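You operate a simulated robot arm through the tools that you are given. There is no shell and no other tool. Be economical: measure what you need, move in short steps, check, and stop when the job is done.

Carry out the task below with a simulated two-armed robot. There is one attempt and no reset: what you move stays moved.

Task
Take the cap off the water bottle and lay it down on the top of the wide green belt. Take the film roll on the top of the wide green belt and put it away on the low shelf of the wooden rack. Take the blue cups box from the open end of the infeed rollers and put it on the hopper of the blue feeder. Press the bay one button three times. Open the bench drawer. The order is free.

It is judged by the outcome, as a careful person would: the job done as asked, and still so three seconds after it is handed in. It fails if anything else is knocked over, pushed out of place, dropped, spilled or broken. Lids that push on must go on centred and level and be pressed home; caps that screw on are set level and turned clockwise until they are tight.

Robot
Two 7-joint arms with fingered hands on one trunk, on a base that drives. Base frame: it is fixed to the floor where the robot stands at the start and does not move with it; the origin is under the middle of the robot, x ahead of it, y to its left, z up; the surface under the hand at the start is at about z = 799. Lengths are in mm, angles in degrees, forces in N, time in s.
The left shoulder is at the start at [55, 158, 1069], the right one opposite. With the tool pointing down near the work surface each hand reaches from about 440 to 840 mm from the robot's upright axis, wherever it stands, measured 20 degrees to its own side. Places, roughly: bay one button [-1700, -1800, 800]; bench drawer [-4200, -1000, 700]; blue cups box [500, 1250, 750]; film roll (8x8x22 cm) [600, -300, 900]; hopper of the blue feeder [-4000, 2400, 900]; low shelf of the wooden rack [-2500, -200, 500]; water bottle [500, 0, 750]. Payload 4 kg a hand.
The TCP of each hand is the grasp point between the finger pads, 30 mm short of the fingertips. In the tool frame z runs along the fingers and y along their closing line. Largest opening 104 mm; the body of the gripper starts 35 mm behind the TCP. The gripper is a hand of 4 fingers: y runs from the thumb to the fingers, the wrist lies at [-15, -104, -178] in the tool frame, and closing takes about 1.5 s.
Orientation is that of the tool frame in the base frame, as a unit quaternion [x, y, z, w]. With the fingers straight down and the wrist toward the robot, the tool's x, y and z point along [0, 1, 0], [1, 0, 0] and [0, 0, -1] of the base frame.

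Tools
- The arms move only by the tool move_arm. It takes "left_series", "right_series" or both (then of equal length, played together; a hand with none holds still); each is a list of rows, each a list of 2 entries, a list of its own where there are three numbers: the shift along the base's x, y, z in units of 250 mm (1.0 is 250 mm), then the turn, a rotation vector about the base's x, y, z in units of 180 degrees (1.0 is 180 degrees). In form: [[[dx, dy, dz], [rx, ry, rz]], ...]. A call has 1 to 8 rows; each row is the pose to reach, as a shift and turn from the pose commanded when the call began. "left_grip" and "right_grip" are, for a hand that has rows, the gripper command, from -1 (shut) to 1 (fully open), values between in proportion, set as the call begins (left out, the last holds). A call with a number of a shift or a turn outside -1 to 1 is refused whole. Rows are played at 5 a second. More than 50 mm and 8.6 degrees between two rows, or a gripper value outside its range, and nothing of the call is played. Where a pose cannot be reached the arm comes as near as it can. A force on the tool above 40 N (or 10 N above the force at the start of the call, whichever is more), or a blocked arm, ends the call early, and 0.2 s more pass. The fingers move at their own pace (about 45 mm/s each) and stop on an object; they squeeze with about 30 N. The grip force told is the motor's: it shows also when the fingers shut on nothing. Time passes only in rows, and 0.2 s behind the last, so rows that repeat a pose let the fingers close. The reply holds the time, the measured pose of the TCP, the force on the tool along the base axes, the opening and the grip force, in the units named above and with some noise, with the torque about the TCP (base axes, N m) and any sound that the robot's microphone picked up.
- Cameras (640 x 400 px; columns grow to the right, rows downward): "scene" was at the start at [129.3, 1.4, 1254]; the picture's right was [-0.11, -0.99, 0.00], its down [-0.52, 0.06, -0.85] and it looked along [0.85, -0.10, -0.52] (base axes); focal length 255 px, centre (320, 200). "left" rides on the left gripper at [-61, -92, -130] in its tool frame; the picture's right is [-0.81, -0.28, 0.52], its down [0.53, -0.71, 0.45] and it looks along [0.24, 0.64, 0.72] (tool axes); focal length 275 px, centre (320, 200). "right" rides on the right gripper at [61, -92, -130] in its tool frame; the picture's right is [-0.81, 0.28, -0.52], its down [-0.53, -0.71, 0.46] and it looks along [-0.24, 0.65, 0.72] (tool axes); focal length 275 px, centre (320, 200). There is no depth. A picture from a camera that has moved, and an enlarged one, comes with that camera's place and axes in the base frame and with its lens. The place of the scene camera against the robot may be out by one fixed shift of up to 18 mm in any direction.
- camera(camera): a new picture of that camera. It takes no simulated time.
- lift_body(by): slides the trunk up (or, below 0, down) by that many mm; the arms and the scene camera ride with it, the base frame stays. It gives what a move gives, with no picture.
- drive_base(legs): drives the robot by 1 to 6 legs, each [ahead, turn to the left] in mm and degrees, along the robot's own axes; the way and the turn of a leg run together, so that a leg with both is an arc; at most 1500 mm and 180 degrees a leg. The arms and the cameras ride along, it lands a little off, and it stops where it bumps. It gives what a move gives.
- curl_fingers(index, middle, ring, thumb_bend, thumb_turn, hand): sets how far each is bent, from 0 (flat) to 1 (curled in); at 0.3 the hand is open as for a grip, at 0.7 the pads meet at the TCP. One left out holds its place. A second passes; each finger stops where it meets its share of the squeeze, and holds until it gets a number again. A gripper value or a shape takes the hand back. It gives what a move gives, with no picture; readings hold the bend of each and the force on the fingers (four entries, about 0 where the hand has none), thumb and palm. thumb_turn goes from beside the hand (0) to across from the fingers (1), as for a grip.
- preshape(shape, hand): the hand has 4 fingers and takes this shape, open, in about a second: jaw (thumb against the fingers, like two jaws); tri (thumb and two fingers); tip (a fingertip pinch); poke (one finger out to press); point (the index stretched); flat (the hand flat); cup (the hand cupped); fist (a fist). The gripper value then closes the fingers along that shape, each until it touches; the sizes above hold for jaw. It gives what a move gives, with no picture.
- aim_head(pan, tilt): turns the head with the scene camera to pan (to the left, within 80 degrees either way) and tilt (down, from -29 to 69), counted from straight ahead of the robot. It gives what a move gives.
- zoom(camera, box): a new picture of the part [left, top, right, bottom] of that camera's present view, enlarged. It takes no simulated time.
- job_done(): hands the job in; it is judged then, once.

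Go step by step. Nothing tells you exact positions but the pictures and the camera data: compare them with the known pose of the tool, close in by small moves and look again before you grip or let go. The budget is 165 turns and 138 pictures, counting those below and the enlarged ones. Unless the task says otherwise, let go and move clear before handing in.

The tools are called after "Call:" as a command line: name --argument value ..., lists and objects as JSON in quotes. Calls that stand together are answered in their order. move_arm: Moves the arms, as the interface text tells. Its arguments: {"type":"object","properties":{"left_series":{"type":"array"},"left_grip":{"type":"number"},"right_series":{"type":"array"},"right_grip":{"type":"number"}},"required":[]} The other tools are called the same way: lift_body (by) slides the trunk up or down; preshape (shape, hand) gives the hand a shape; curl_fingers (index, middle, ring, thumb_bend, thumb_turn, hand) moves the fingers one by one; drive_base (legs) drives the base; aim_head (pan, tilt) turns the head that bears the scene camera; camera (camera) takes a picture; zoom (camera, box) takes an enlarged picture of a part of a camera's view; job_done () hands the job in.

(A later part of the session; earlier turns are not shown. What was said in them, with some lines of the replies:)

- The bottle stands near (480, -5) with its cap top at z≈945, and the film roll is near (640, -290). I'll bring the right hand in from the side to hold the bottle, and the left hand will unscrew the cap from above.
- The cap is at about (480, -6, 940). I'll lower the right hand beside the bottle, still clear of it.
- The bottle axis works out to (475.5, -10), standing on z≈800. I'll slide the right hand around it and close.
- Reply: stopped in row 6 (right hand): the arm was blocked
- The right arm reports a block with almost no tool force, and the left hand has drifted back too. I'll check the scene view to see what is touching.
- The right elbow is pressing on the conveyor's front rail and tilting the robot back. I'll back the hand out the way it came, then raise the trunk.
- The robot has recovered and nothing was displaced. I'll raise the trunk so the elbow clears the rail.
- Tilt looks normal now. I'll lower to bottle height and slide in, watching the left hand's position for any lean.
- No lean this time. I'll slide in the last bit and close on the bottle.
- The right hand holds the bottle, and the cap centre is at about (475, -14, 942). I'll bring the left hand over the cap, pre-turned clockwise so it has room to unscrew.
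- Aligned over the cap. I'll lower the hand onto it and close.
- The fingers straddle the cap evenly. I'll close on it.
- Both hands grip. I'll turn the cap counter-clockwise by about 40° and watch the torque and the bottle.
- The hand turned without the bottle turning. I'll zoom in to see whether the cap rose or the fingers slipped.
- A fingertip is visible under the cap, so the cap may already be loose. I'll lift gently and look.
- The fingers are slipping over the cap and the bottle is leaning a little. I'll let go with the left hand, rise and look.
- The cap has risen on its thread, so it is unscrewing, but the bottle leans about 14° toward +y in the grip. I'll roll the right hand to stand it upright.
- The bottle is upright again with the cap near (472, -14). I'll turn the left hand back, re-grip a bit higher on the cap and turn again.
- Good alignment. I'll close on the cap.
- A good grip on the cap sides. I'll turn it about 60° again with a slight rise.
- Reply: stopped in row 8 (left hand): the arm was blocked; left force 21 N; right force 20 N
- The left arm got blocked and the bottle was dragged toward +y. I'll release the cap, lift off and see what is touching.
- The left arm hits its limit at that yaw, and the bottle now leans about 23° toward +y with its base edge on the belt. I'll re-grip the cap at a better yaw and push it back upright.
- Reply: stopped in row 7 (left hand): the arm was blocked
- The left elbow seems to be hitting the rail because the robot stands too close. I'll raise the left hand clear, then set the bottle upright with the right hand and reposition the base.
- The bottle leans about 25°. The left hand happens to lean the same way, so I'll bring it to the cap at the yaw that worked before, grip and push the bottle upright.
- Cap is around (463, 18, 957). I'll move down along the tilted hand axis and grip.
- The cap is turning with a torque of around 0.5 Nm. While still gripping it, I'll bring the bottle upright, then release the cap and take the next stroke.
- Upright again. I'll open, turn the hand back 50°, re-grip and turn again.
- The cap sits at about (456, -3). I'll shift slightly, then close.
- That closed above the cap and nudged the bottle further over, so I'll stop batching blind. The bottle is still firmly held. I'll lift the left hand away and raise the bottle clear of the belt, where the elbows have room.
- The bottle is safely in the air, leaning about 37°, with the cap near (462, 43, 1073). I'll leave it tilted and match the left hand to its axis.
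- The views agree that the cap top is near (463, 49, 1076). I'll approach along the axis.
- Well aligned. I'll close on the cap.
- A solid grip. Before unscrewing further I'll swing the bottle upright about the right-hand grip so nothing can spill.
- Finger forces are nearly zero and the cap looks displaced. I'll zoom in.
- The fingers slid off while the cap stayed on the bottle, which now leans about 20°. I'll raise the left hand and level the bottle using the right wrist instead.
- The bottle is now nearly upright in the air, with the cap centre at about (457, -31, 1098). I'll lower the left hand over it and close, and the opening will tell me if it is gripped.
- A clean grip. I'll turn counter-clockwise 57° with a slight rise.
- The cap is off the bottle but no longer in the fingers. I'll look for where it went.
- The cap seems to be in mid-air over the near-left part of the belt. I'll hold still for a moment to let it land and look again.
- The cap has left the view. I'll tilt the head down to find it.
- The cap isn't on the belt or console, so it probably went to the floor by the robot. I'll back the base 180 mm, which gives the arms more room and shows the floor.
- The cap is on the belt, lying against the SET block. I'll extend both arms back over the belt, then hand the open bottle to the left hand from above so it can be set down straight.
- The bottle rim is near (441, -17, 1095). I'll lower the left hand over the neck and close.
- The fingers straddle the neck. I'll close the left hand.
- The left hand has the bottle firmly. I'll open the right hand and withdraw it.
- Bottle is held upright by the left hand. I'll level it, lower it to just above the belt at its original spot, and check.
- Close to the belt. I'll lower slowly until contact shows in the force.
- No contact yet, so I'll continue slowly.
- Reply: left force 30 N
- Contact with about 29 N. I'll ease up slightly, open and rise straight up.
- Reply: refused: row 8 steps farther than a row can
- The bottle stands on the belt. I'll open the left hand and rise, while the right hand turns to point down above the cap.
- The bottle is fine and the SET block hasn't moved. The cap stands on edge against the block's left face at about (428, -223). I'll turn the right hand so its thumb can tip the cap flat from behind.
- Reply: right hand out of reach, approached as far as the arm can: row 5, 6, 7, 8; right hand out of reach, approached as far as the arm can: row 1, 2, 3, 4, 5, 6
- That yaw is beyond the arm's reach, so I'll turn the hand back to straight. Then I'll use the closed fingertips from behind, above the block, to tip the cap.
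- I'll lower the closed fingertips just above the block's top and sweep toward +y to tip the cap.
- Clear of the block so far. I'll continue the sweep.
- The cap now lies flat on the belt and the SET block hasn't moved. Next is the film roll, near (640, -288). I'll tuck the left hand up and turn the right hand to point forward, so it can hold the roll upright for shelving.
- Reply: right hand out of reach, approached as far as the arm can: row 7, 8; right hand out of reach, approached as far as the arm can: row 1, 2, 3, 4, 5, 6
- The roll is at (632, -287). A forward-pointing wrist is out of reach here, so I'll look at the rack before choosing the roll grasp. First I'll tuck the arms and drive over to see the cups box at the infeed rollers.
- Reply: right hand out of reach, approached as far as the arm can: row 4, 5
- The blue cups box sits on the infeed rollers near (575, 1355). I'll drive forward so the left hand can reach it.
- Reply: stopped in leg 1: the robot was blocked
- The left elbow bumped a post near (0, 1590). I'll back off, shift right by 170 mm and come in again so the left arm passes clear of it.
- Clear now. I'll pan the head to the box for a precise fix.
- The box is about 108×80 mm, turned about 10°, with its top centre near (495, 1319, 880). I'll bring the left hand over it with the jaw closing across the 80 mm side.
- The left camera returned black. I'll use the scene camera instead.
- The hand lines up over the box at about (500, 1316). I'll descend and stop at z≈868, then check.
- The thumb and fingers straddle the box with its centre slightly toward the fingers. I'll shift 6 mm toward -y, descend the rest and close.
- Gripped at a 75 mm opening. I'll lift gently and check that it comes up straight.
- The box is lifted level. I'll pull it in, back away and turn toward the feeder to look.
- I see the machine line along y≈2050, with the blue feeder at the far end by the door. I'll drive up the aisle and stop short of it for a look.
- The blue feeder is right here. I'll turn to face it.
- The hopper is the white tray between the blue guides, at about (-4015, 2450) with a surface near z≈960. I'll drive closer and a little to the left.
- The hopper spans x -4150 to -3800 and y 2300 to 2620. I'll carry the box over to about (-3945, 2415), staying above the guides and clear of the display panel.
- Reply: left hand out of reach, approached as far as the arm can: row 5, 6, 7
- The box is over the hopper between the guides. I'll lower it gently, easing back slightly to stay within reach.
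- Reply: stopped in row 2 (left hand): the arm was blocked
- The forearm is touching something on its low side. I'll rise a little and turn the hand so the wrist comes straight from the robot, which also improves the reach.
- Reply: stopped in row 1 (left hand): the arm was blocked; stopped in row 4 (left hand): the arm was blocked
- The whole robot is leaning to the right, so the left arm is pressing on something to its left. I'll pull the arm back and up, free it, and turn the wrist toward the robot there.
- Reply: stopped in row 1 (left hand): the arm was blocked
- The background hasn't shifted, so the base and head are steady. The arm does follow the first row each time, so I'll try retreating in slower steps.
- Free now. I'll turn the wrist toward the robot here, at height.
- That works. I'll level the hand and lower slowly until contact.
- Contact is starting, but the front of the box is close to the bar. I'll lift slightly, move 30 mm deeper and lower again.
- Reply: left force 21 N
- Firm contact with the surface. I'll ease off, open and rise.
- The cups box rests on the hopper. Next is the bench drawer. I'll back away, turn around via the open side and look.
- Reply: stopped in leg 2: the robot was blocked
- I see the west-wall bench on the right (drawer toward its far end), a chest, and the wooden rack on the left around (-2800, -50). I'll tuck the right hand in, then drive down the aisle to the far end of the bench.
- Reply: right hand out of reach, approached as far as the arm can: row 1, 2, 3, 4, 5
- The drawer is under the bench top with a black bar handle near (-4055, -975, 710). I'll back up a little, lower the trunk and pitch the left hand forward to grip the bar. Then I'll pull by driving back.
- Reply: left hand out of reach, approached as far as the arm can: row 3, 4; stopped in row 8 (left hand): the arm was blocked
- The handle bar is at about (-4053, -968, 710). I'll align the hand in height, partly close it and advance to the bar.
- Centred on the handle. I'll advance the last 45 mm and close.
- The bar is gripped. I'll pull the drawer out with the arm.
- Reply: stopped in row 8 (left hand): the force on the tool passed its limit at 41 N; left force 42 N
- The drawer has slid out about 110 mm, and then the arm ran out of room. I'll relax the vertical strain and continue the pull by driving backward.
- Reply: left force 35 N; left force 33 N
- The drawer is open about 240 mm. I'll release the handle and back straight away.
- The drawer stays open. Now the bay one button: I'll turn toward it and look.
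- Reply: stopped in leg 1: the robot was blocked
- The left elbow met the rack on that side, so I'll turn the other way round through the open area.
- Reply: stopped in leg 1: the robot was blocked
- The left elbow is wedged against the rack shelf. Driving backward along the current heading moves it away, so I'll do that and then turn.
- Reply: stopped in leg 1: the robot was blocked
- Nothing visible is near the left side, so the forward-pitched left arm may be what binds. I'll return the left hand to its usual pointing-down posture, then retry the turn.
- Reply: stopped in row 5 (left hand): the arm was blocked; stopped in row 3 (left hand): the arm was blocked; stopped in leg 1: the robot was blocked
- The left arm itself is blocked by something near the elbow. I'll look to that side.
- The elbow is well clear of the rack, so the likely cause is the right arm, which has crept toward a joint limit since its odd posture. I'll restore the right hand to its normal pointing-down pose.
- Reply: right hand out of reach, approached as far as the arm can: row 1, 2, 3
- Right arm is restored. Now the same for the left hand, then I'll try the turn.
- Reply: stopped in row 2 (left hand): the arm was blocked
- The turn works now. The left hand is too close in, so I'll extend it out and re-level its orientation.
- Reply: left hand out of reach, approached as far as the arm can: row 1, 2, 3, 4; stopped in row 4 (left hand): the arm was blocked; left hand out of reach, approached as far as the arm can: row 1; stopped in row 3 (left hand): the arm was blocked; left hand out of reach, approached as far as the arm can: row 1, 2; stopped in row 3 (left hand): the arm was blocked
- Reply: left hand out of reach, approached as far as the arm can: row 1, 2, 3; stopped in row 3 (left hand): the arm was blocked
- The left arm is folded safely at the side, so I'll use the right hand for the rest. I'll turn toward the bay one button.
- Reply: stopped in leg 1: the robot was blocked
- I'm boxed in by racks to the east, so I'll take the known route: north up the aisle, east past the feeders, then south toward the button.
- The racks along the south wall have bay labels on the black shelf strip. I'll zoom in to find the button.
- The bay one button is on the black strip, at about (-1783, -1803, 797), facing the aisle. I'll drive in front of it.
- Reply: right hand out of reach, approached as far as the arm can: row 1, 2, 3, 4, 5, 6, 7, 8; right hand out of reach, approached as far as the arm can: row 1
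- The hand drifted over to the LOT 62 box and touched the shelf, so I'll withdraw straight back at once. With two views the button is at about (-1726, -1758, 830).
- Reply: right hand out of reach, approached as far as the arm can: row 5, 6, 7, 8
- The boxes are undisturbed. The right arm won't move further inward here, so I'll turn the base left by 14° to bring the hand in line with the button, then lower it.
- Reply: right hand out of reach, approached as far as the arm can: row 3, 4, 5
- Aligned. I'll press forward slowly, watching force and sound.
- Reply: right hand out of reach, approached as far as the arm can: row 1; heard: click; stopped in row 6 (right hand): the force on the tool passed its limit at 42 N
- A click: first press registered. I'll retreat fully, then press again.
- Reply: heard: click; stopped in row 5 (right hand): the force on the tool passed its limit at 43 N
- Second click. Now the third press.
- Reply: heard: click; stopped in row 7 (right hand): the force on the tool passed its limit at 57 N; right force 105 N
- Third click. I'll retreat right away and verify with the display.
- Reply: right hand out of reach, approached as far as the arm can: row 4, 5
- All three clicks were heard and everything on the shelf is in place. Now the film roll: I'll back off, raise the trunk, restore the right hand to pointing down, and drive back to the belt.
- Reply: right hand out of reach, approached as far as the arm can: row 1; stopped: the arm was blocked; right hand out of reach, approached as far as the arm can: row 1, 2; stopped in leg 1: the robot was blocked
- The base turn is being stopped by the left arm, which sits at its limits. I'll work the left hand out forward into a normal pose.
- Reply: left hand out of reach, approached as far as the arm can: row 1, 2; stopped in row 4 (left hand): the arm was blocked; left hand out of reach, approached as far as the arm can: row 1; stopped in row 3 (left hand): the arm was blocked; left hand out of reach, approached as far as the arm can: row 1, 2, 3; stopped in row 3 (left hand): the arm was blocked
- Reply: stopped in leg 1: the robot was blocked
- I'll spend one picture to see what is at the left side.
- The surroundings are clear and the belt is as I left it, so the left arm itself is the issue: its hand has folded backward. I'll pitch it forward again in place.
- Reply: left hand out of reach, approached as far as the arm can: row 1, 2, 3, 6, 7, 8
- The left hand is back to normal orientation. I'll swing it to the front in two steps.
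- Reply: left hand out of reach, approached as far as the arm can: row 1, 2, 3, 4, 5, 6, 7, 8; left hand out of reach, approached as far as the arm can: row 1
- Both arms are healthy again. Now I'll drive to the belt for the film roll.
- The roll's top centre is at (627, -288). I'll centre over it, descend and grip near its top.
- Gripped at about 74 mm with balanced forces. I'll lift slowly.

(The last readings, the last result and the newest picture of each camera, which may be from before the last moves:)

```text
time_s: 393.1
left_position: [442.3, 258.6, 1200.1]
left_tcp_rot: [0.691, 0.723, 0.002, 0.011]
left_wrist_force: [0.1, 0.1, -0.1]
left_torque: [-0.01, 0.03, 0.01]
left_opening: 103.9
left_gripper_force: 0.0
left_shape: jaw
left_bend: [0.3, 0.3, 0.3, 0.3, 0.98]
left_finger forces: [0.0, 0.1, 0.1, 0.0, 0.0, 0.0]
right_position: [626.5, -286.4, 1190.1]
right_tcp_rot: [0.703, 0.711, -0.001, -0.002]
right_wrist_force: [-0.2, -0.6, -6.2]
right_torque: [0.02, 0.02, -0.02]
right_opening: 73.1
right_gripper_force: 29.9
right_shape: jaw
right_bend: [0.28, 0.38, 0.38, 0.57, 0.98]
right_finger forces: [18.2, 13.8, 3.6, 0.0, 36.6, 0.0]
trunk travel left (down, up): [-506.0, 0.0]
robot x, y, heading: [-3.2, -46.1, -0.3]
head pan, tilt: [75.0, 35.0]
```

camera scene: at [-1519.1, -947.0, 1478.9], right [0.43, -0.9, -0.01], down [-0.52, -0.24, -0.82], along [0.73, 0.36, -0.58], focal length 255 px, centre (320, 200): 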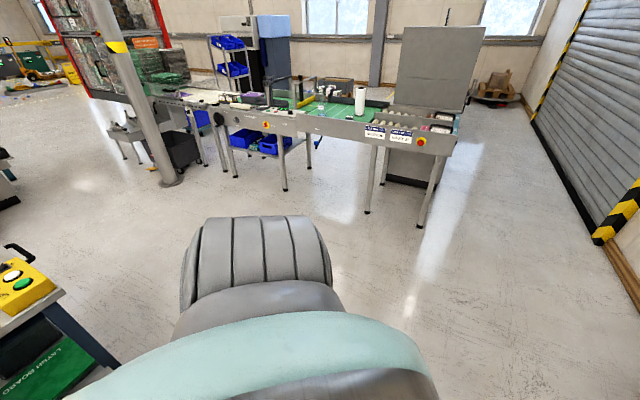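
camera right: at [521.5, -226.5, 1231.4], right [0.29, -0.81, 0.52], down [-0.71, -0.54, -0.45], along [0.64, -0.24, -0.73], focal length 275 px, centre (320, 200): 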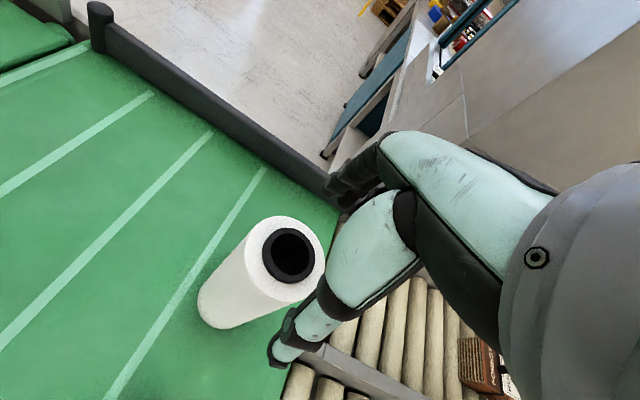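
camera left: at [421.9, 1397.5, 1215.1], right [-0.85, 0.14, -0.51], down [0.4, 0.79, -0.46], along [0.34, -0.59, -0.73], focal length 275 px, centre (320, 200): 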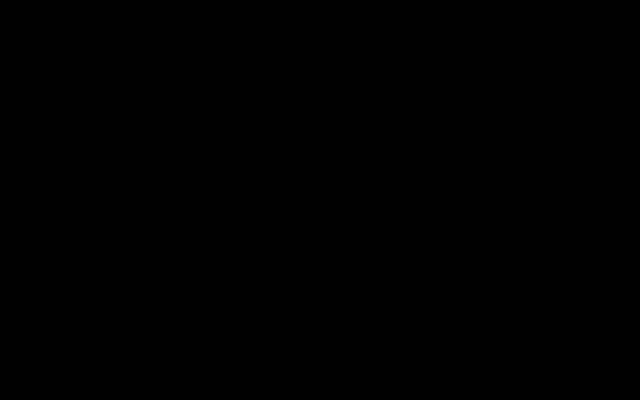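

The roll is lifted (about 0.6 kg). I'll tuck it in and take the known route around to the aisle side of the wooden rack.

Call:
move_arm --right_series '[[[-0.12, 0, 0], [0, 0, 0]], [[-0.26, 0, 0], [0, 0, 0]], [[-0.4, 0, 0], [0, 0, 0]], [[-0.54, 0, 0], [0, 0, 0]], [[-0.66, 0, 0], [0, 0, 0]], [[-0.74, 0, 0], [0, 0, 0]]]'

Call:
drive_base --legs '[[-500, 0], [0, 90], [1446, 0], [0, 90]]'

```text
time_s: 394.5
left_position: [442.6, 257.1, 1201.4]
left_tcp_rot: [0.691, 0.723, 0.003, 0.011]
left_wrist_force: [-0.4, -0.2, -0.1]
left_torque: [-0.01, -0.01, -0.03]
left_opening: 103.9
left_gripper_force: 0.0
left_shape: jaw
left_bend: [0.3, 0.3, 0.3, 0.3, 0.98]
left_finger forces: [0.0, 0.1, 0.1, 0.0, 0.1, 0.0]
right_position: [442.2, -287.9, 1190.7]
right_tcp_rot: [0.703, 0.711, -0.001, -0.002]
right_wrist_force: [-0.5, 0.2, -6.1]
right_torque: [0.01, -0.04, 0.02]
right_opening: 73.0
right_gripper_force: 30.1
right_shape: jaw
right_bend: [0.28, 0.38, 0.38, 0.57, 0.98]
right_finger forces: [18.1, 13.9, 3.9, 0.1, 36.5, 0.0]
trunk travel left (down, up): [-506.0, 0.0]
robot x, y, heading: [-0.4, -45.7, -0.3]
head pan, tilt: [75.0, 35.0]
```

```text
time_s: 408.3
left_position: [-814.9, 1753.2, 1195.9]
left_tcp_rot: [-0.024, 1.0, 0.013, 0.012]
left_wrist_force: [0.1, 0.4, 0.1]
left_torque: [-0.03, 0.0, 0.04]
left_opening: 103.8
left_gripper_force: 0.1
left_shape: jaw
left_bend: [0.3, 0.3, 0.3, 0.3, 0.98]
left_finger forces: [0.0, 0.1, 0.0, 0.0, 0.0, 0.0]
right_position: [-273.0, 1749.6, 1195.0]
right_tcp_rot: [-0.016, 1.0, 0.003, 0.009]
right_wrist_force: [0.4, 0.8, -5.5]
right_torque: [0.01, 0.02, 0.03]
right_opening: 72.2
right_gripper_force: 30.2
right_shape: jaw
right_bend: [0.29, 0.39, 0.39, 0.57, 0.98]
right_finger forces: [16.7, 13.4, 4.4, 0.0, 34.1, 0.0]
trunk travel left (down, up): [-506.0, 0.0]
robot x, y, heading: [-497.1, 1313.7, 90.3]
head pan, tilt: [75.0, 35.0]
stopped in leg 3: the robot was blocked; the commanded pose is now the measured one
```

Something near the post stopped me. I'll back up a little and take the diagonal route I used before.

Call:
drive_base --legs '[[-200, 0], [0, 76.3], [1237, 0], [0, 13.4], [1500, 0], [270, 0]]'

```text
time_s: 430.0
left_position: [-3933.7, 1076.0, 1193.6]
left_tcp_rot: [0.725, -0.689, -0.007, -0.001]
left_wrist_force: [0.6, -0.3, 0.6]
left_torque: [0.03, -0.01, -0.02]
left_opening: 104.1
left_gripper_force: 0.0
left_shape: jaw
left_bend: [0.3, 0.3, 0.3, 0.3, 0.98]
left_finger forces: [0.1, 0.0, 0.0, 0.0, 0.1, 0.1]
right_position: [-3931.8, 1618.5, 1183.2]
right_tcp_rot: [0.718, -0.696, 0.005, -0.007]
right_wrist_force: [0.1, 0.6, -5.2]
right_torque: [-0.01, 0.01, 0.03]
right_opening: 72.3
right_gripper_force: 30.3
right_shape: jaw
right_bend: [0.29, 0.39, 0.39, 0.57, 0.98]
right_finger forces: [15.1, 12.7, 4.6, 0.0, 31.1, 0.0]
trunk travel left (down, up): [-506.0, 0.0]
robot x, y, heading: [-3477.4, 1384.9, -179.8]
head pan, tilt: [75.0, 35.0]
```

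Now down the aisle to the rack, facing it, then I'll lower the trunk for a view under the top board.

Call:
drive_base --legs '[[0, 89.8], [1480, 0], [0, 90], [-70, 0]]'

Call:
lift_body --by -360

Call:
aim_head --pan -10 --tilt 30

Call:
camera --camera "scene"

```text
time_s: 447.5
left_position: [-3077.7, 210.5, 1193.8]
left_tcp_rot: [0.681, 0.732, 0.0, 0.007]
left_wrist_force: [-1.0, 0.2, -0.7]
left_torque: [0.05, -0.08, -0.01]
left_opening: 104.1
left_gripper_force: 0.1
left_shape: jaw
left_bend: [0.3, 0.3, 0.3, 0.3, 0.98]
left_finger forces: [0.1, 0.0, 0.0, 0.0, 0.0, 0.0]
right_position: [-3064.5, -333.0, 1183.5]
right_tcp_rot: [0.688, 0.726, -0.006, -0.005]
right_wrist_force: [-0.8, 0.0, -5.4]
right_torque: [0.0, -0.06, -0.04]
right_opening: 71.7
right_gripper_force: 30.2
right_shape: jaw
right_bend: [0.29, 0.4, 0.4, 0.57, 0.97]
right_finger forces: [14.5, 12.5, 5.3, 0.0, 30.9, 0.0]
trunk travel left (down, up): [-506.0, 0.0]
robot x, y, heading: [-3525.9, -116.8, 1.9]
head pan, tilt: [75.0, 35.0]
```

```text
time_s: 451.0
left_position: [-3079.9, 213.0, 835.7]
left_tcp_rot: [0.68, 0.733, 0.0, 0.008]
left_wrist_force: [0.0, -0.8, -0.1]
left_torque: [-0.01, 0.0, 0.01]
left_opening: 103.8
left_gripper_force: 0.0
left_shape: jaw
left_bend: [0.3, 0.3, 0.3, 0.3, 0.98]
left_finger forces: [0.1, 0.0, 0.0, 0.1, 0.0, 0.0]
right_position: [-3066.2, -331.3, 825.9]
right_tcp_rot: [0.688, 0.726, -0.007, -0.002]
right_wrist_force: [0.1, 0.4, -5.8]
right_torque: [0.04, 0.0, 0.01]
right_opening: 71.6
right_gripper_force: 30.2
right_shape: jaw
right_bend: [0.29, 0.4, 0.4, 0.57, 0.97]
right_finger forces: [15.4, 12.7, 5.2, 0.0, 31.4, 0.0]
trunk travel left (down, up): [-146.0, 360.0]
robot x, y, heading: [-3522.0, -113.5, 1.8]
head pan, tilt: [75.0, 35.0]
```

```text
time_s: 452.6
left_position: [-3080.9, 212.6, 834.6]
left_tcp_rot: [0.68, 0.733, -0.003, 0.008]
left_wrist_force: [-0.6, 0.2, 1.2]
left_torque: [-0.02, -0.01, -0.02]
left_opening: 103.9
left_gripper_force: 0.0
left_shape: jaw
left_bend: [0.3, 0.3, 0.3, 0.3, 0.98]
left_finger forces: [0.0, 0.0, 0.0, 0.0, 0.0, 0.0]
right_position: [-3066.2, -331.9, 825.3]
right_tcp_rot: [0.688, 0.726, -0.008, -0.004]
right_wrist_force: [-0.3, 0.1, -4.8]
right_torque: [0.04, -0.01, -0.01]
right_opening: 71.7
right_gripper_force: 29.5
right_shape: jaw
right_bend: [0.29, 0.4, 0.4, 0.57, 0.97]
right_finger forces: [15.4, 12.6, 5.1, 0.1, 31.4, 0.0]
trunk travel left (down, up): [-146.0, 360.0]
robot x, y, heading: [-3525.5, -117.5, 1.6]
head pan, tilt: [-10.0, 30.0]
```

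```text
1 pictures are left
camera scene: at [-3393.6, -105.6, 1128.0], right [-0.03, -1.0, 0.0], down [-0.5, 0.01, -0.87], along [0.87, -0.03, -0.5], focal length 255 px, centre (320, 200)
```

scene: 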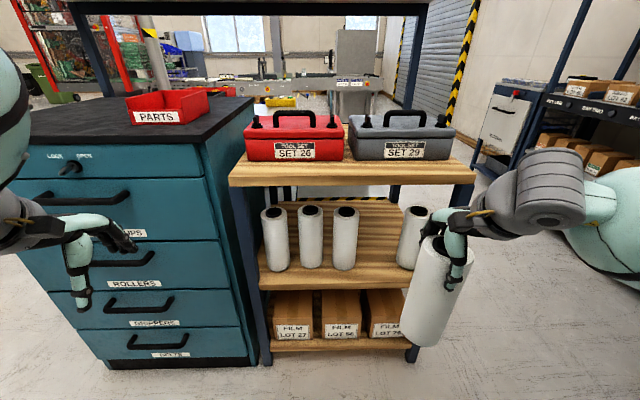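

The low shelf (z≈475) already holds four upright film rolls, with a free slot at y≈-342 between the third and fourth. I'll lower the trunk, come a bit closer and bring the roll level with that slot, tilted slightly so the hand stays clear of the top board.

Call:
lift_body --by -130

Call:
drive_base --legs '[[60, 0]]'

Call:
move_arm --right_series '[[[0.04, -0.02, 0.0], [0, -0.015, 0]], [[0.1, -0.04, 0.0], [0, -0.03, 0]], [[0.2, -0.05, 0.0], [0, -0.044, 0]], [[0.3, -0.05, 0.0], [0, -0.044, 0]], [[0.36, -0.05, 0.0], [0, -0.044, 0]], [[0.36, -0.05, 0.0], [0, -0.044, 0]]]'

```text
time_s: 454.2
left_position: [-3080.2, 212.1, 705.0]
left_tcp_rot: [0.681, 0.733, 0.0, 0.007]
left_wrist_force: [-0.1, -0.4, 0.4]
left_torque: [0.01, 0.01, 0.0]
left_opening: 104.1
left_gripper_force: 0.0
left_shape: jaw
left_bend: [0.3, 0.3, 0.3, 0.3, 0.98]
left_finger forces: [0.1, 0.1, 0.0, 0.0, 0.1, 0.0]
right_position: [-3066.3, -331.4, 695.5]
right_tcp_rot: [0.688, 0.726, -0.006, -0.004]
right_wrist_force: [0.3, -0.2, -4.9]
right_torque: [-0.01, 0.0, -0.01]
right_opening: 71.6
right_gripper_force: 30.4
right_shape: jaw
right_bend: [0.29, 0.4, 0.4, 0.57, 0.97]
right_finger forces: [15.5, 12.7, 5.1, 0.0, 31.4, 0.0]
trunk travel left (down, up): [-16.0, 490.0]
robot x, y, heading: [-3521.3, -117.0, 1.8]
head pan, tilt: [-10.0, 30.0]
```

```text
time_s: 455.2
left_position: [-3017.2, 213.7, 702.4]
left_tcp_rot: [0.68, 0.733, -0.001, 0.008]
left_wrist_force: [0.8, -0.4, 0.4]
left_torque: [-0.03, 0.04, -0.01]
left_opening: 104.2
left_gripper_force: 0.1
left_shape: jaw
left_bend: [0.3, 0.3, 0.3, 0.3, 0.98]
left_finger forces: [0.1, 0.0, 0.1, 0.0, 0.0, 0.1]
right_position: [-3005.8, -329.2, 693.9]
right_tcp_rot: [0.688, 0.726, -0.008, -0.004]
right_wrist_force: [0.8, -0.1, -4.5]
right_torque: [-0.01, -0.02, 0.0]
right_opening: 71.5
right_gripper_force: 30.0
right_shape: jaw
right_bend: [0.29, 0.4, 0.4, 0.57, 0.97]
right_finger forces: [15.5, 12.7, 5.1, 0.0, 31.3, 0.0]
trunk travel left (down, up): [-16.0, 490.0]
robot x, y, heading: [-3466.3, -112.1, 1.9]
head pan, tilt: [-10.0, 30.0]
```

```text
time_s: 456.6
left_position: [-3030.4, 215.2, 704.8]
left_tcp_rot: [0.679, 0.734, -0.005, 0.012]
left_wrist_force: [0.3, 0.1, -0.1]
left_torque: [0.03, 0.02, -0.01]
left_opening: 104.0
left_gripper_force: 0.0
left_shape: jaw
left_bend: [0.3, 0.3, 0.3, 0.3, 0.98]
left_finger forces: [0.1, 0.1, 0.0, 0.1, 0.1, 0.0]
right_position: [-2923.4, -342.0, 700.0]
right_tcp_rot: [0.687, 0.723, 0.044, 0.051]
right_wrist_force: [-0.3, 0.3, -5.3]
right_torque: [-0.01, 0.01, 0.03]
right_opening: 71.5
right_gripper_force: 30.2
right_shape: jaw
right_bend: [0.29, 0.4, 0.4, 0.57, 0.97]
right_finger forces: [15.3, 13.0, 5.3, 0.0, 32.6, 0.0]
trunk travel left (down, up): [-16.0, 490.0]
robot x, y, heading: [-3458.5, -111.2, 1.9]
head pan, tilt: [-10.0, 30.0]
```

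Level and aligned. I'll slide it in slowly over the shelf.

Call:
move_arm --right_series '[[[0.1, 0, -0.01], [0, 0, 0]], [[0.2, 0, -0.02], [0, 0, 0]], [[0.3, 0, -0.02], [0, 0, 0]], [[0.4, 0, -0.02], [0, 0, 0]], [[0.48, 0, -0.02], [0, 0, 0]], [[0.54, 0, -0.02], [0, 0, 0]], [[0.54, 0, -0.02], [0, 0, 0]]]'

```text
time_s: 458.2
left_position: [-3027.8, 213.9, 704.7]
left_tcp_rot: [0.678, 0.735, -0.004, 0.012]
left_wrist_force: [-0.6, -0.1, 1.2]
left_torque: [0.01, -0.01, -0.02]
left_opening: 104.1
left_gripper_force: 0.1
left_shape: jaw
left_bend: [0.3, 0.3, 0.3, 0.3, 0.98]
left_finger forces: [0.0, 0.1, 0.0, 0.0, 0.0, 0.0]
right_position: [-2788.0, -341.0, 694.1]
right_tcp_rot: [0.687, 0.724, 0.045, 0.052]
right_wrist_force: [0.2, -0.4, -6.1]
right_torque: [0.04, 0.05, 0.02]
right_opening: 71.6
right_gripper_force: 30.1
right_shape: jaw
right_bend: [0.29, 0.4, 0.4, 0.57, 0.97]
right_finger forces: [15.1, 13.0, 5.3, 0.0, 32.4, 0.1]
trunk travel left (down, up): [-16.0, 490.0]
robot x, y, heading: [-3460.7, -113.5, 1.7]
head pan, tilt: [-10.0, 30.0]
```

No contact. I'll use the last picture to check the slot before lowering.

Call:
zoom --camera "scene" --box '[220, 120, 520, 310]'

```text
2.11 times, centred on (370, 215) of scene
camera zoom: at [-3333.4, -103.9, 1002.0], right [-0.03, -1.0, 0.0], down [-0.46, 0.01, -0.89], along [0.89, -0.03, -0.46], focal length 537 px, centre (215, 168)
```

zoom: 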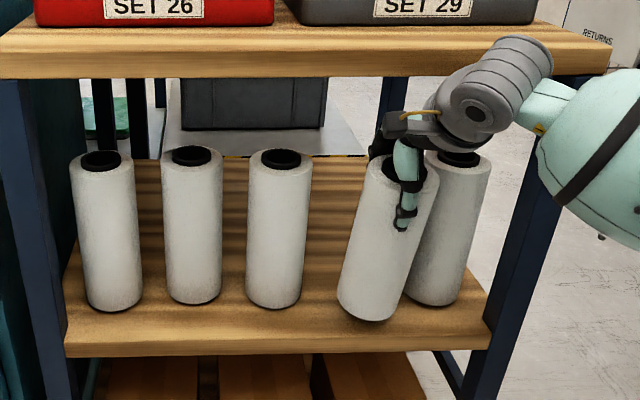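

The slot is right and the roll is centred in it. I'll lower slowly to contact.

Call:
move_arm --right_series '[[[0, 0, -0.03], [0, 0, 0]], [[0, 0, -0.06], [0, 0, 0]], [[0, 0, -0.08], [0, 0, 0]], [[0, 0, -0.1], [0, 0, 0]], [[0, 0, -0.115], [0, 0, 0]], [[0, 0, -0.13], [0, 0, 0]]]'

```text
time_s: 459.4
left_position: [-3038.7, 215.1, 703.1]
left_tcp_rot: [0.677, 0.736, -0.009, 0.014]
left_wrist_force: [0.0, 0.6, 0.6]
left_torque: [0.03, 0.03, 0.02]
left_opening: 104.1
left_gripper_force: 0.1
left_shape: jaw
left_bend: [0.3, 0.3, 0.3, 0.3, 0.98]
left_finger forces: [0.0, 0.1, 0.0, 0.1, 0.0, 0.0]
right_position: [-2794.2, -341.7, 679.4]
right_tcp_rot: [0.686, 0.723, 0.057, 0.06]
right_wrist_force: [-0.4, -0.1, -2.4]
right_torque: [0.01, 0.24, 0.0]
right_opening: 71.0
right_gripper_force: 29.9
right_shape: jaw
right_bend: [0.29, 0.4, 0.4, 0.57, 0.97]
right_finger forces: [16.2, 12.5, 4.8, 0.0, 32.6, 0.0]
trunk travel left (down, up): [-16.0, 490.0]
robot x, y, heading: [-3461.9, -114.4, 1.7]
head pan, tilt: [-10.0, 30.0]
stopped in row 6 (right hand): the force on the tool passed its limit at 42 N (the readings are from after the stop); the commanded pose is now the measured one
```

Contact made at the shelf. The base's near edge is close to the front, so I'll lift slightly, go 22 mm deeper, reduce the tilt a little and set it down again.

Call:
move_arm --right_series '[[[0, 0, 0.03], [0, 0, 0]], [[0.05, 0, 0.035], [0, 0.007, 0]], [[0.1, 0, 0.035], [0, 0.014, 0]], [[0.11, 0, 0.02], [0, 0.014, 0]], [[0.11, 0, 0.01], [0, 0.014, 0]], [[0.11, 0, 0.0], [0, 0.014, 0]]]'

```text
time_s: 460.9
left_position: [-3038.9, 214.8, 703.9]
left_tcp_rot: [0.677, 0.736, -0.007, 0.014]
left_wrist_force: [0.5, -0.3, 0.7]
left_torque: [0.03, 0.03, 0.0]
left_opening: 104.0
left_gripper_force: 0.0
left_shape: jaw
left_bend: [0.3, 0.3, 0.3, 0.3, 0.98]
left_finger forces: [0.0, 0.1, 0.1, 0.0, 0.0, 0.1]
right_position: [-2766.4, -340.8, 682.0]
right_tcp_rot: [0.687, 0.724, 0.043, 0.044]
right_wrist_force: [0.3, 1.0, -5.1]
right_torque: [0.02, 0.03, 0.01]
right_opening: 70.9
right_gripper_force: 30.3
right_shape: jaw
right_bend: [0.29, 0.4, 0.4, 0.57, 0.97]
right_finger forces: [16.1, 12.9, 4.8, 0.0, 32.4, 0.1]
trunk travel left (down, up): [-16.0, 490.0]
robot x, y, heading: [-3459.9, -110.3, 1.9]
head pan, tilt: [-10.0, 30.0]
```

Call:
move_arm --right_series '[[[0, 0, -0.012], [0, 0, 0]], [[0, 0, -0.024], [0, 0, 0]], [[0, 0, -0.036], [0, 0, 0]], [[0, 0, -0.044], [0, 0, 0]]]'

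```text
time_s: 461.9
left_position: [-3041.8, 216.9, 706.1]
left_tcp_rot: [0.678, 0.735, -0.006, 0.016]
left_wrist_force: [0.5, -0.5, -0.3]
left_torque: [0.02, -0.05, 0.02]
left_opening: 104.0
left_gripper_force: 0.1
left_shape: jaw
left_bend: [0.3, 0.3, 0.3, 0.3, 0.98]
left_finger forces: [0.0, 0.1, 0.0, 0.0, 0.0, 0.0]
right_position: [-2766.5, -339.6, 679.7]
right_tcp_rot: [0.686, 0.724, 0.049, 0.048]
right_wrist_force: [-0.6, 2.2, 27.0]
right_torque: [-0.13, 0.43, -0.04]
right_opening: 70.4
right_gripper_force: 29.3
right_shape: jaw
right_bend: [0.29, 0.4, 0.4, 0.57, 0.97]
right_finger forces: [21.1, 12.7, 5.0, 0.0, 32.1, 0.1]
trunk travel left (down, up): [-16.0, 490.0]
robot x, y, heading: [-3461.5, -113.0, 1.7]
head pan, tilt: [-10.0, 30.0]
```

Firmly on the shelf. I'll tip the roll toward upright about its base edge, easing the pressure.

Call:
move_arm --right_series '[[[0.015, 0, 0.012], [0, 0.006, 0]], [[0.032, 0, 0.02], [0, 0.013, 0]], [[0.048, 0, 0.022], [0, 0.02, 0]], [[0.06, 0, 0.022], [0, 0.026, 0]], [[0.06, 0, 0.022], [0, 0.026, 0]]]'

```text
time_s: 463.1
left_position: [-3041.8, 215.3, 707.5]
left_tcp_rot: [0.677, 0.736, -0.004, 0.016]
left_wrist_force: [0.6, 1.5, 0.6]
left_torque: [-0.04, -0.01, -0.02]
left_opening: 104.1
left_gripper_force: 0.1
left_shape: jaw
left_bend: [0.3, 0.3, 0.3, 0.3, 0.98]
left_finger forces: [0.0, 0.0, 0.0, 0.1, 0.1, 0.1]
right_position: [-2756.7, -340.6, 679.2]
right_tcp_rot: [0.688, 0.726, 0.014, 0.015]
right_wrist_force: [-11.5, -0.7, -1.5]
right_torque: [0.34, -2.91, -0.11]
right_opening: 70.6
right_gripper_force: 29.3
right_shape: jaw
right_bend: [0.29, 0.4, 0.39, 0.57, 0.97]
right_finger forces: [18.5, 12.9, 5.2, 0.0, 30.4, 0.1]
trunk travel left (down, up): [-16.0, 490.0]
robot x, y, heading: [-3460.4, -114.6, 1.7]
head pan, tilt: [-10.0, 30.0]
```

The hand just touches the board edge at this nearly upright angle. I'll ease back a few millimetres and open the fingers.

Call:
move_arm --right_series '[[[-0.02, 0, 0], [0, -0.006, 0]], [[-0.03, 0, 0], [0, -0.01, 0]], [[-0.03, 0, 0], [0, -0.01, 0]]]'

Call:
move_arm --right_series '[[[0, 0, 0], [0, 0, 0]], [[0, 0, 0], [0, 0, 0]], [[0, 0, 0], [0, 0, 0]], [[0, 0, 0], [0, 0, 0]], [[0, 0, 0], [0, 0, 0]], [[0, 0, 0], [0, 0, 0]]]' --right_grip 1

```text
time_s: 463.9
left_position: [-3040.3, 215.2, 705.2]
left_tcp_rot: [0.677, 0.736, -0.006, 0.015]
left_wrist_force: [1.4, -0.6, -0.3]
left_torque: [0.0, -0.02, 0.02]
left_opening: 104.0
left_gripper_force: 0.0
left_shape: jaw
left_bend: [0.3, 0.3, 0.3, 0.3, 0.98]
left_finger forces: [0.0, 0.0, 0.0, 0.0, 0.0, 0.1]
right_position: [-2760.2, -341.9, 678.7]
right_tcp_rot: [0.689, 0.724, 0.027, 0.027]
right_wrist_force: [-0.4, -0.1, 7.1]
right_torque: [-0.14, 0.34, -0.02]
right_opening: 70.9
right_gripper_force: 30.0
right_shape: jaw
right_bend: [0.73, 0.4, 0.4, 0.57, 0.97]
right_finger forces: [17.5, 12.6, 5.1, 0.0, 32.4, 0.0]
trunk travel left (down, up): [-16.0, 490.0]
robot x, y, heading: [-3461.2, -115.0, 2.1]
head pan, tilt: [-10.0, 30.0]
```

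```text
time_s: 465.2
left_position: [-3038.9, 215.9, 704.2]
left_tcp_rot: [0.678, 0.735, -0.005, 0.015]
left_wrist_force: [0.5, 0.3, 0.0]
left_torque: [0.02, -0.03, -0.02]
left_opening: 104.1
left_gripper_force: 0.0
left_shape: jaw
left_bend: [0.3, 0.3, 0.3, 0.3, 0.98]
left_finger forces: [0.0, 0.1, 0.0, 0.0, 0.1, 0.1]
right_position: [-2759.8, -341.6, 677.7]
right_tcp_rot: [0.688, 0.725, 0.026, 0.026]
right_wrist_force: [-0.1, 0.8, 7.6]
right_torque: [-0.04, 0.15, -0.01]
right_opening: 104.0
right_gripper_force: 0.0
right_shape: jaw
right_bend: [0.29, 0.3, 0.3, 0.3, 0.97]
right_finger forces: [5.0, 0.0, 0.1, 0.1, 5.8, 0.1]
trunk travel left (down, up): [-16.0, 490.0]
robot x, y, heading: [-3459.9, -114.7, 1.7]
head pan, tilt: [-10.0, 30.0]
```

Released. The board prevents lifting straight up, so I'll pitch the hand back under the board while rising just enough to clear the roll's top.

Call:
move_arm --right_series '[[[0.004, 0, 0.01], [0, -0.022, 0]], [[0.008, 0, 0.02], [0, -0.044, 0]], [[0.01, 0, 0.03], [0, -0.066, 0]], [[0.012, 0, 0.04], [0, -0.088, 0]], [[0.012, 0, 0.05], [0, -0.111, 0]], [[0.012, 0, 0.11], [0, -0.111, 0]], [[0.012, 0, 0.18], [0, -0.111, 0]]]'

```text
time_s: 466.9
left_position: [-3039.1, 215.7, 705.4]
left_tcp_rot: [0.677, 0.736, -0.005, 0.015]
left_wrist_force: [0.1, -0.4, -0.8]
left_torque: [-0.02, -0.01, -0.01]
left_opening: 103.8
left_gripper_force: 0.1
left_shape: jaw
left_bend: [0.3, 0.3, 0.3, 0.3, 0.98]
left_finger forces: [0.1, 0.0, 0.0, 0.0, 0.1, 0.1]
right_position: [-2757.1, -340.8, 722.7]
right_tcp_rot: [0.674, 0.709, 0.144, 0.151]
right_wrist_force: [0.1, -0.4, -0.6]
right_torque: [-0.02, 0.0, -0.03]
right_opening: 103.7
right_gripper_force: 0.0
right_shape: jaw
right_bend: [0.3, 0.3, 0.3, 0.3, 0.97]
right_finger forces: [0.0, 0.0, 0.0, 0.0, 0.1, 0.1]
trunk travel left (down, up): [-16.0, 490.0]
robot x, y, heading: [-3462.5, -114.0, 2.0]
head pan, tilt: [-10.0, 30.0]
```

No contact forces. I'll withdraw straight back, slowly at first.

Call:
move_arm --right_series '[[[-0.04, 0, 0.01], [0, 0, 0]], [[-0.1, 0, 0.01], [0, 0, 0]], [[-0.18, 0, 0.01], [0, 0, 0]], [[-0.28, 0, 0.01], [0, 0, 0]], [[-0.4, 0, 0.0], [0, 0, 0]], [[-0.54, 0, 0], [0, 0, 0]], [[-0.68, 0, 0], [0, 0, 0]], [[-0.82, 0, 0], [0, 0, 0]]]'

```text
time_s: 468.6
left_position: [-3038.4, 215.9, 706.2]
left_tcp_rot: [0.677, 0.736, -0.005, 0.015]
left_wrist_force: [0.4, -0.3, 0.0]
left_torque: [0.01, -0.03, 0.0]
left_opening: 104.0
left_gripper_force: 0.0
left_shape: jaw
left_bend: [0.3, 0.3, 0.3, 0.3, 0.98]
left_finger forces: [0.1, 0.0, 0.0, 0.0, 0.0, 0.1]
right_position: [-2961.5, -340.7, 723.4]
right_tcp_rot: [0.673, 0.709, 0.144, 0.152]
right_wrist_force: [0.0, -0.1, 0.0]
right_torque: [-0.03, -0.01, 0.02]
right_opening: 104.1
right_gripper_force: 0.0
right_shape: jaw
right_bend: [0.3, 0.3, 0.3, 0.3, 0.97]
right_finger forces: [0.0, 0.0, 0.1, 0.0, 0.1, 0.0]
trunk travel left (down, up): [-16.0, 490.0]
robot x, y, heading: [-3461.6, -115.8, 1.7]
head pan, tilt: [-10.0, 30.0]
```

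The hand is clear, with no contact force and no sound of anything falling. All five parts are carried out, so I'm handing the job in.

Call:
job_done

```text
The job is handed in.
```

I did all five tasks and handed the job in, but two didn't go cleanly and I couldn't see the end state of everything.

- **Bottle cap:** it's off and lying flat on the belt, open side up. It slipped from the fingers as it came loose and fell onto the belt, so I tipped it flat there. The bottle leaned up to about 40° during the unscrewing while still capped, and stands upright on the belt again.
- **Film roll:** it's on the low shelf of the wooden rack, in the free slot between the other rolls. I had no pictures left after letting go, so its standing upright rests only on the force readings and on hearing nothing fall.
- **Cups box:** it's on the hopper of the blue feeder.
- **Bay one button:** I pressed it three times and heard a click each time. I didn't confirm the count on the display.
- **Bench drawer:** it's open about 240 mm.

While I was lining up for the button, the hand touched the shelf next to the LOT 62 box; the box didn't appear to move. The robot's arms also bumped or were blocked a few times while driving and reaching. I saw nothing displaced, but I didn't check every spot.
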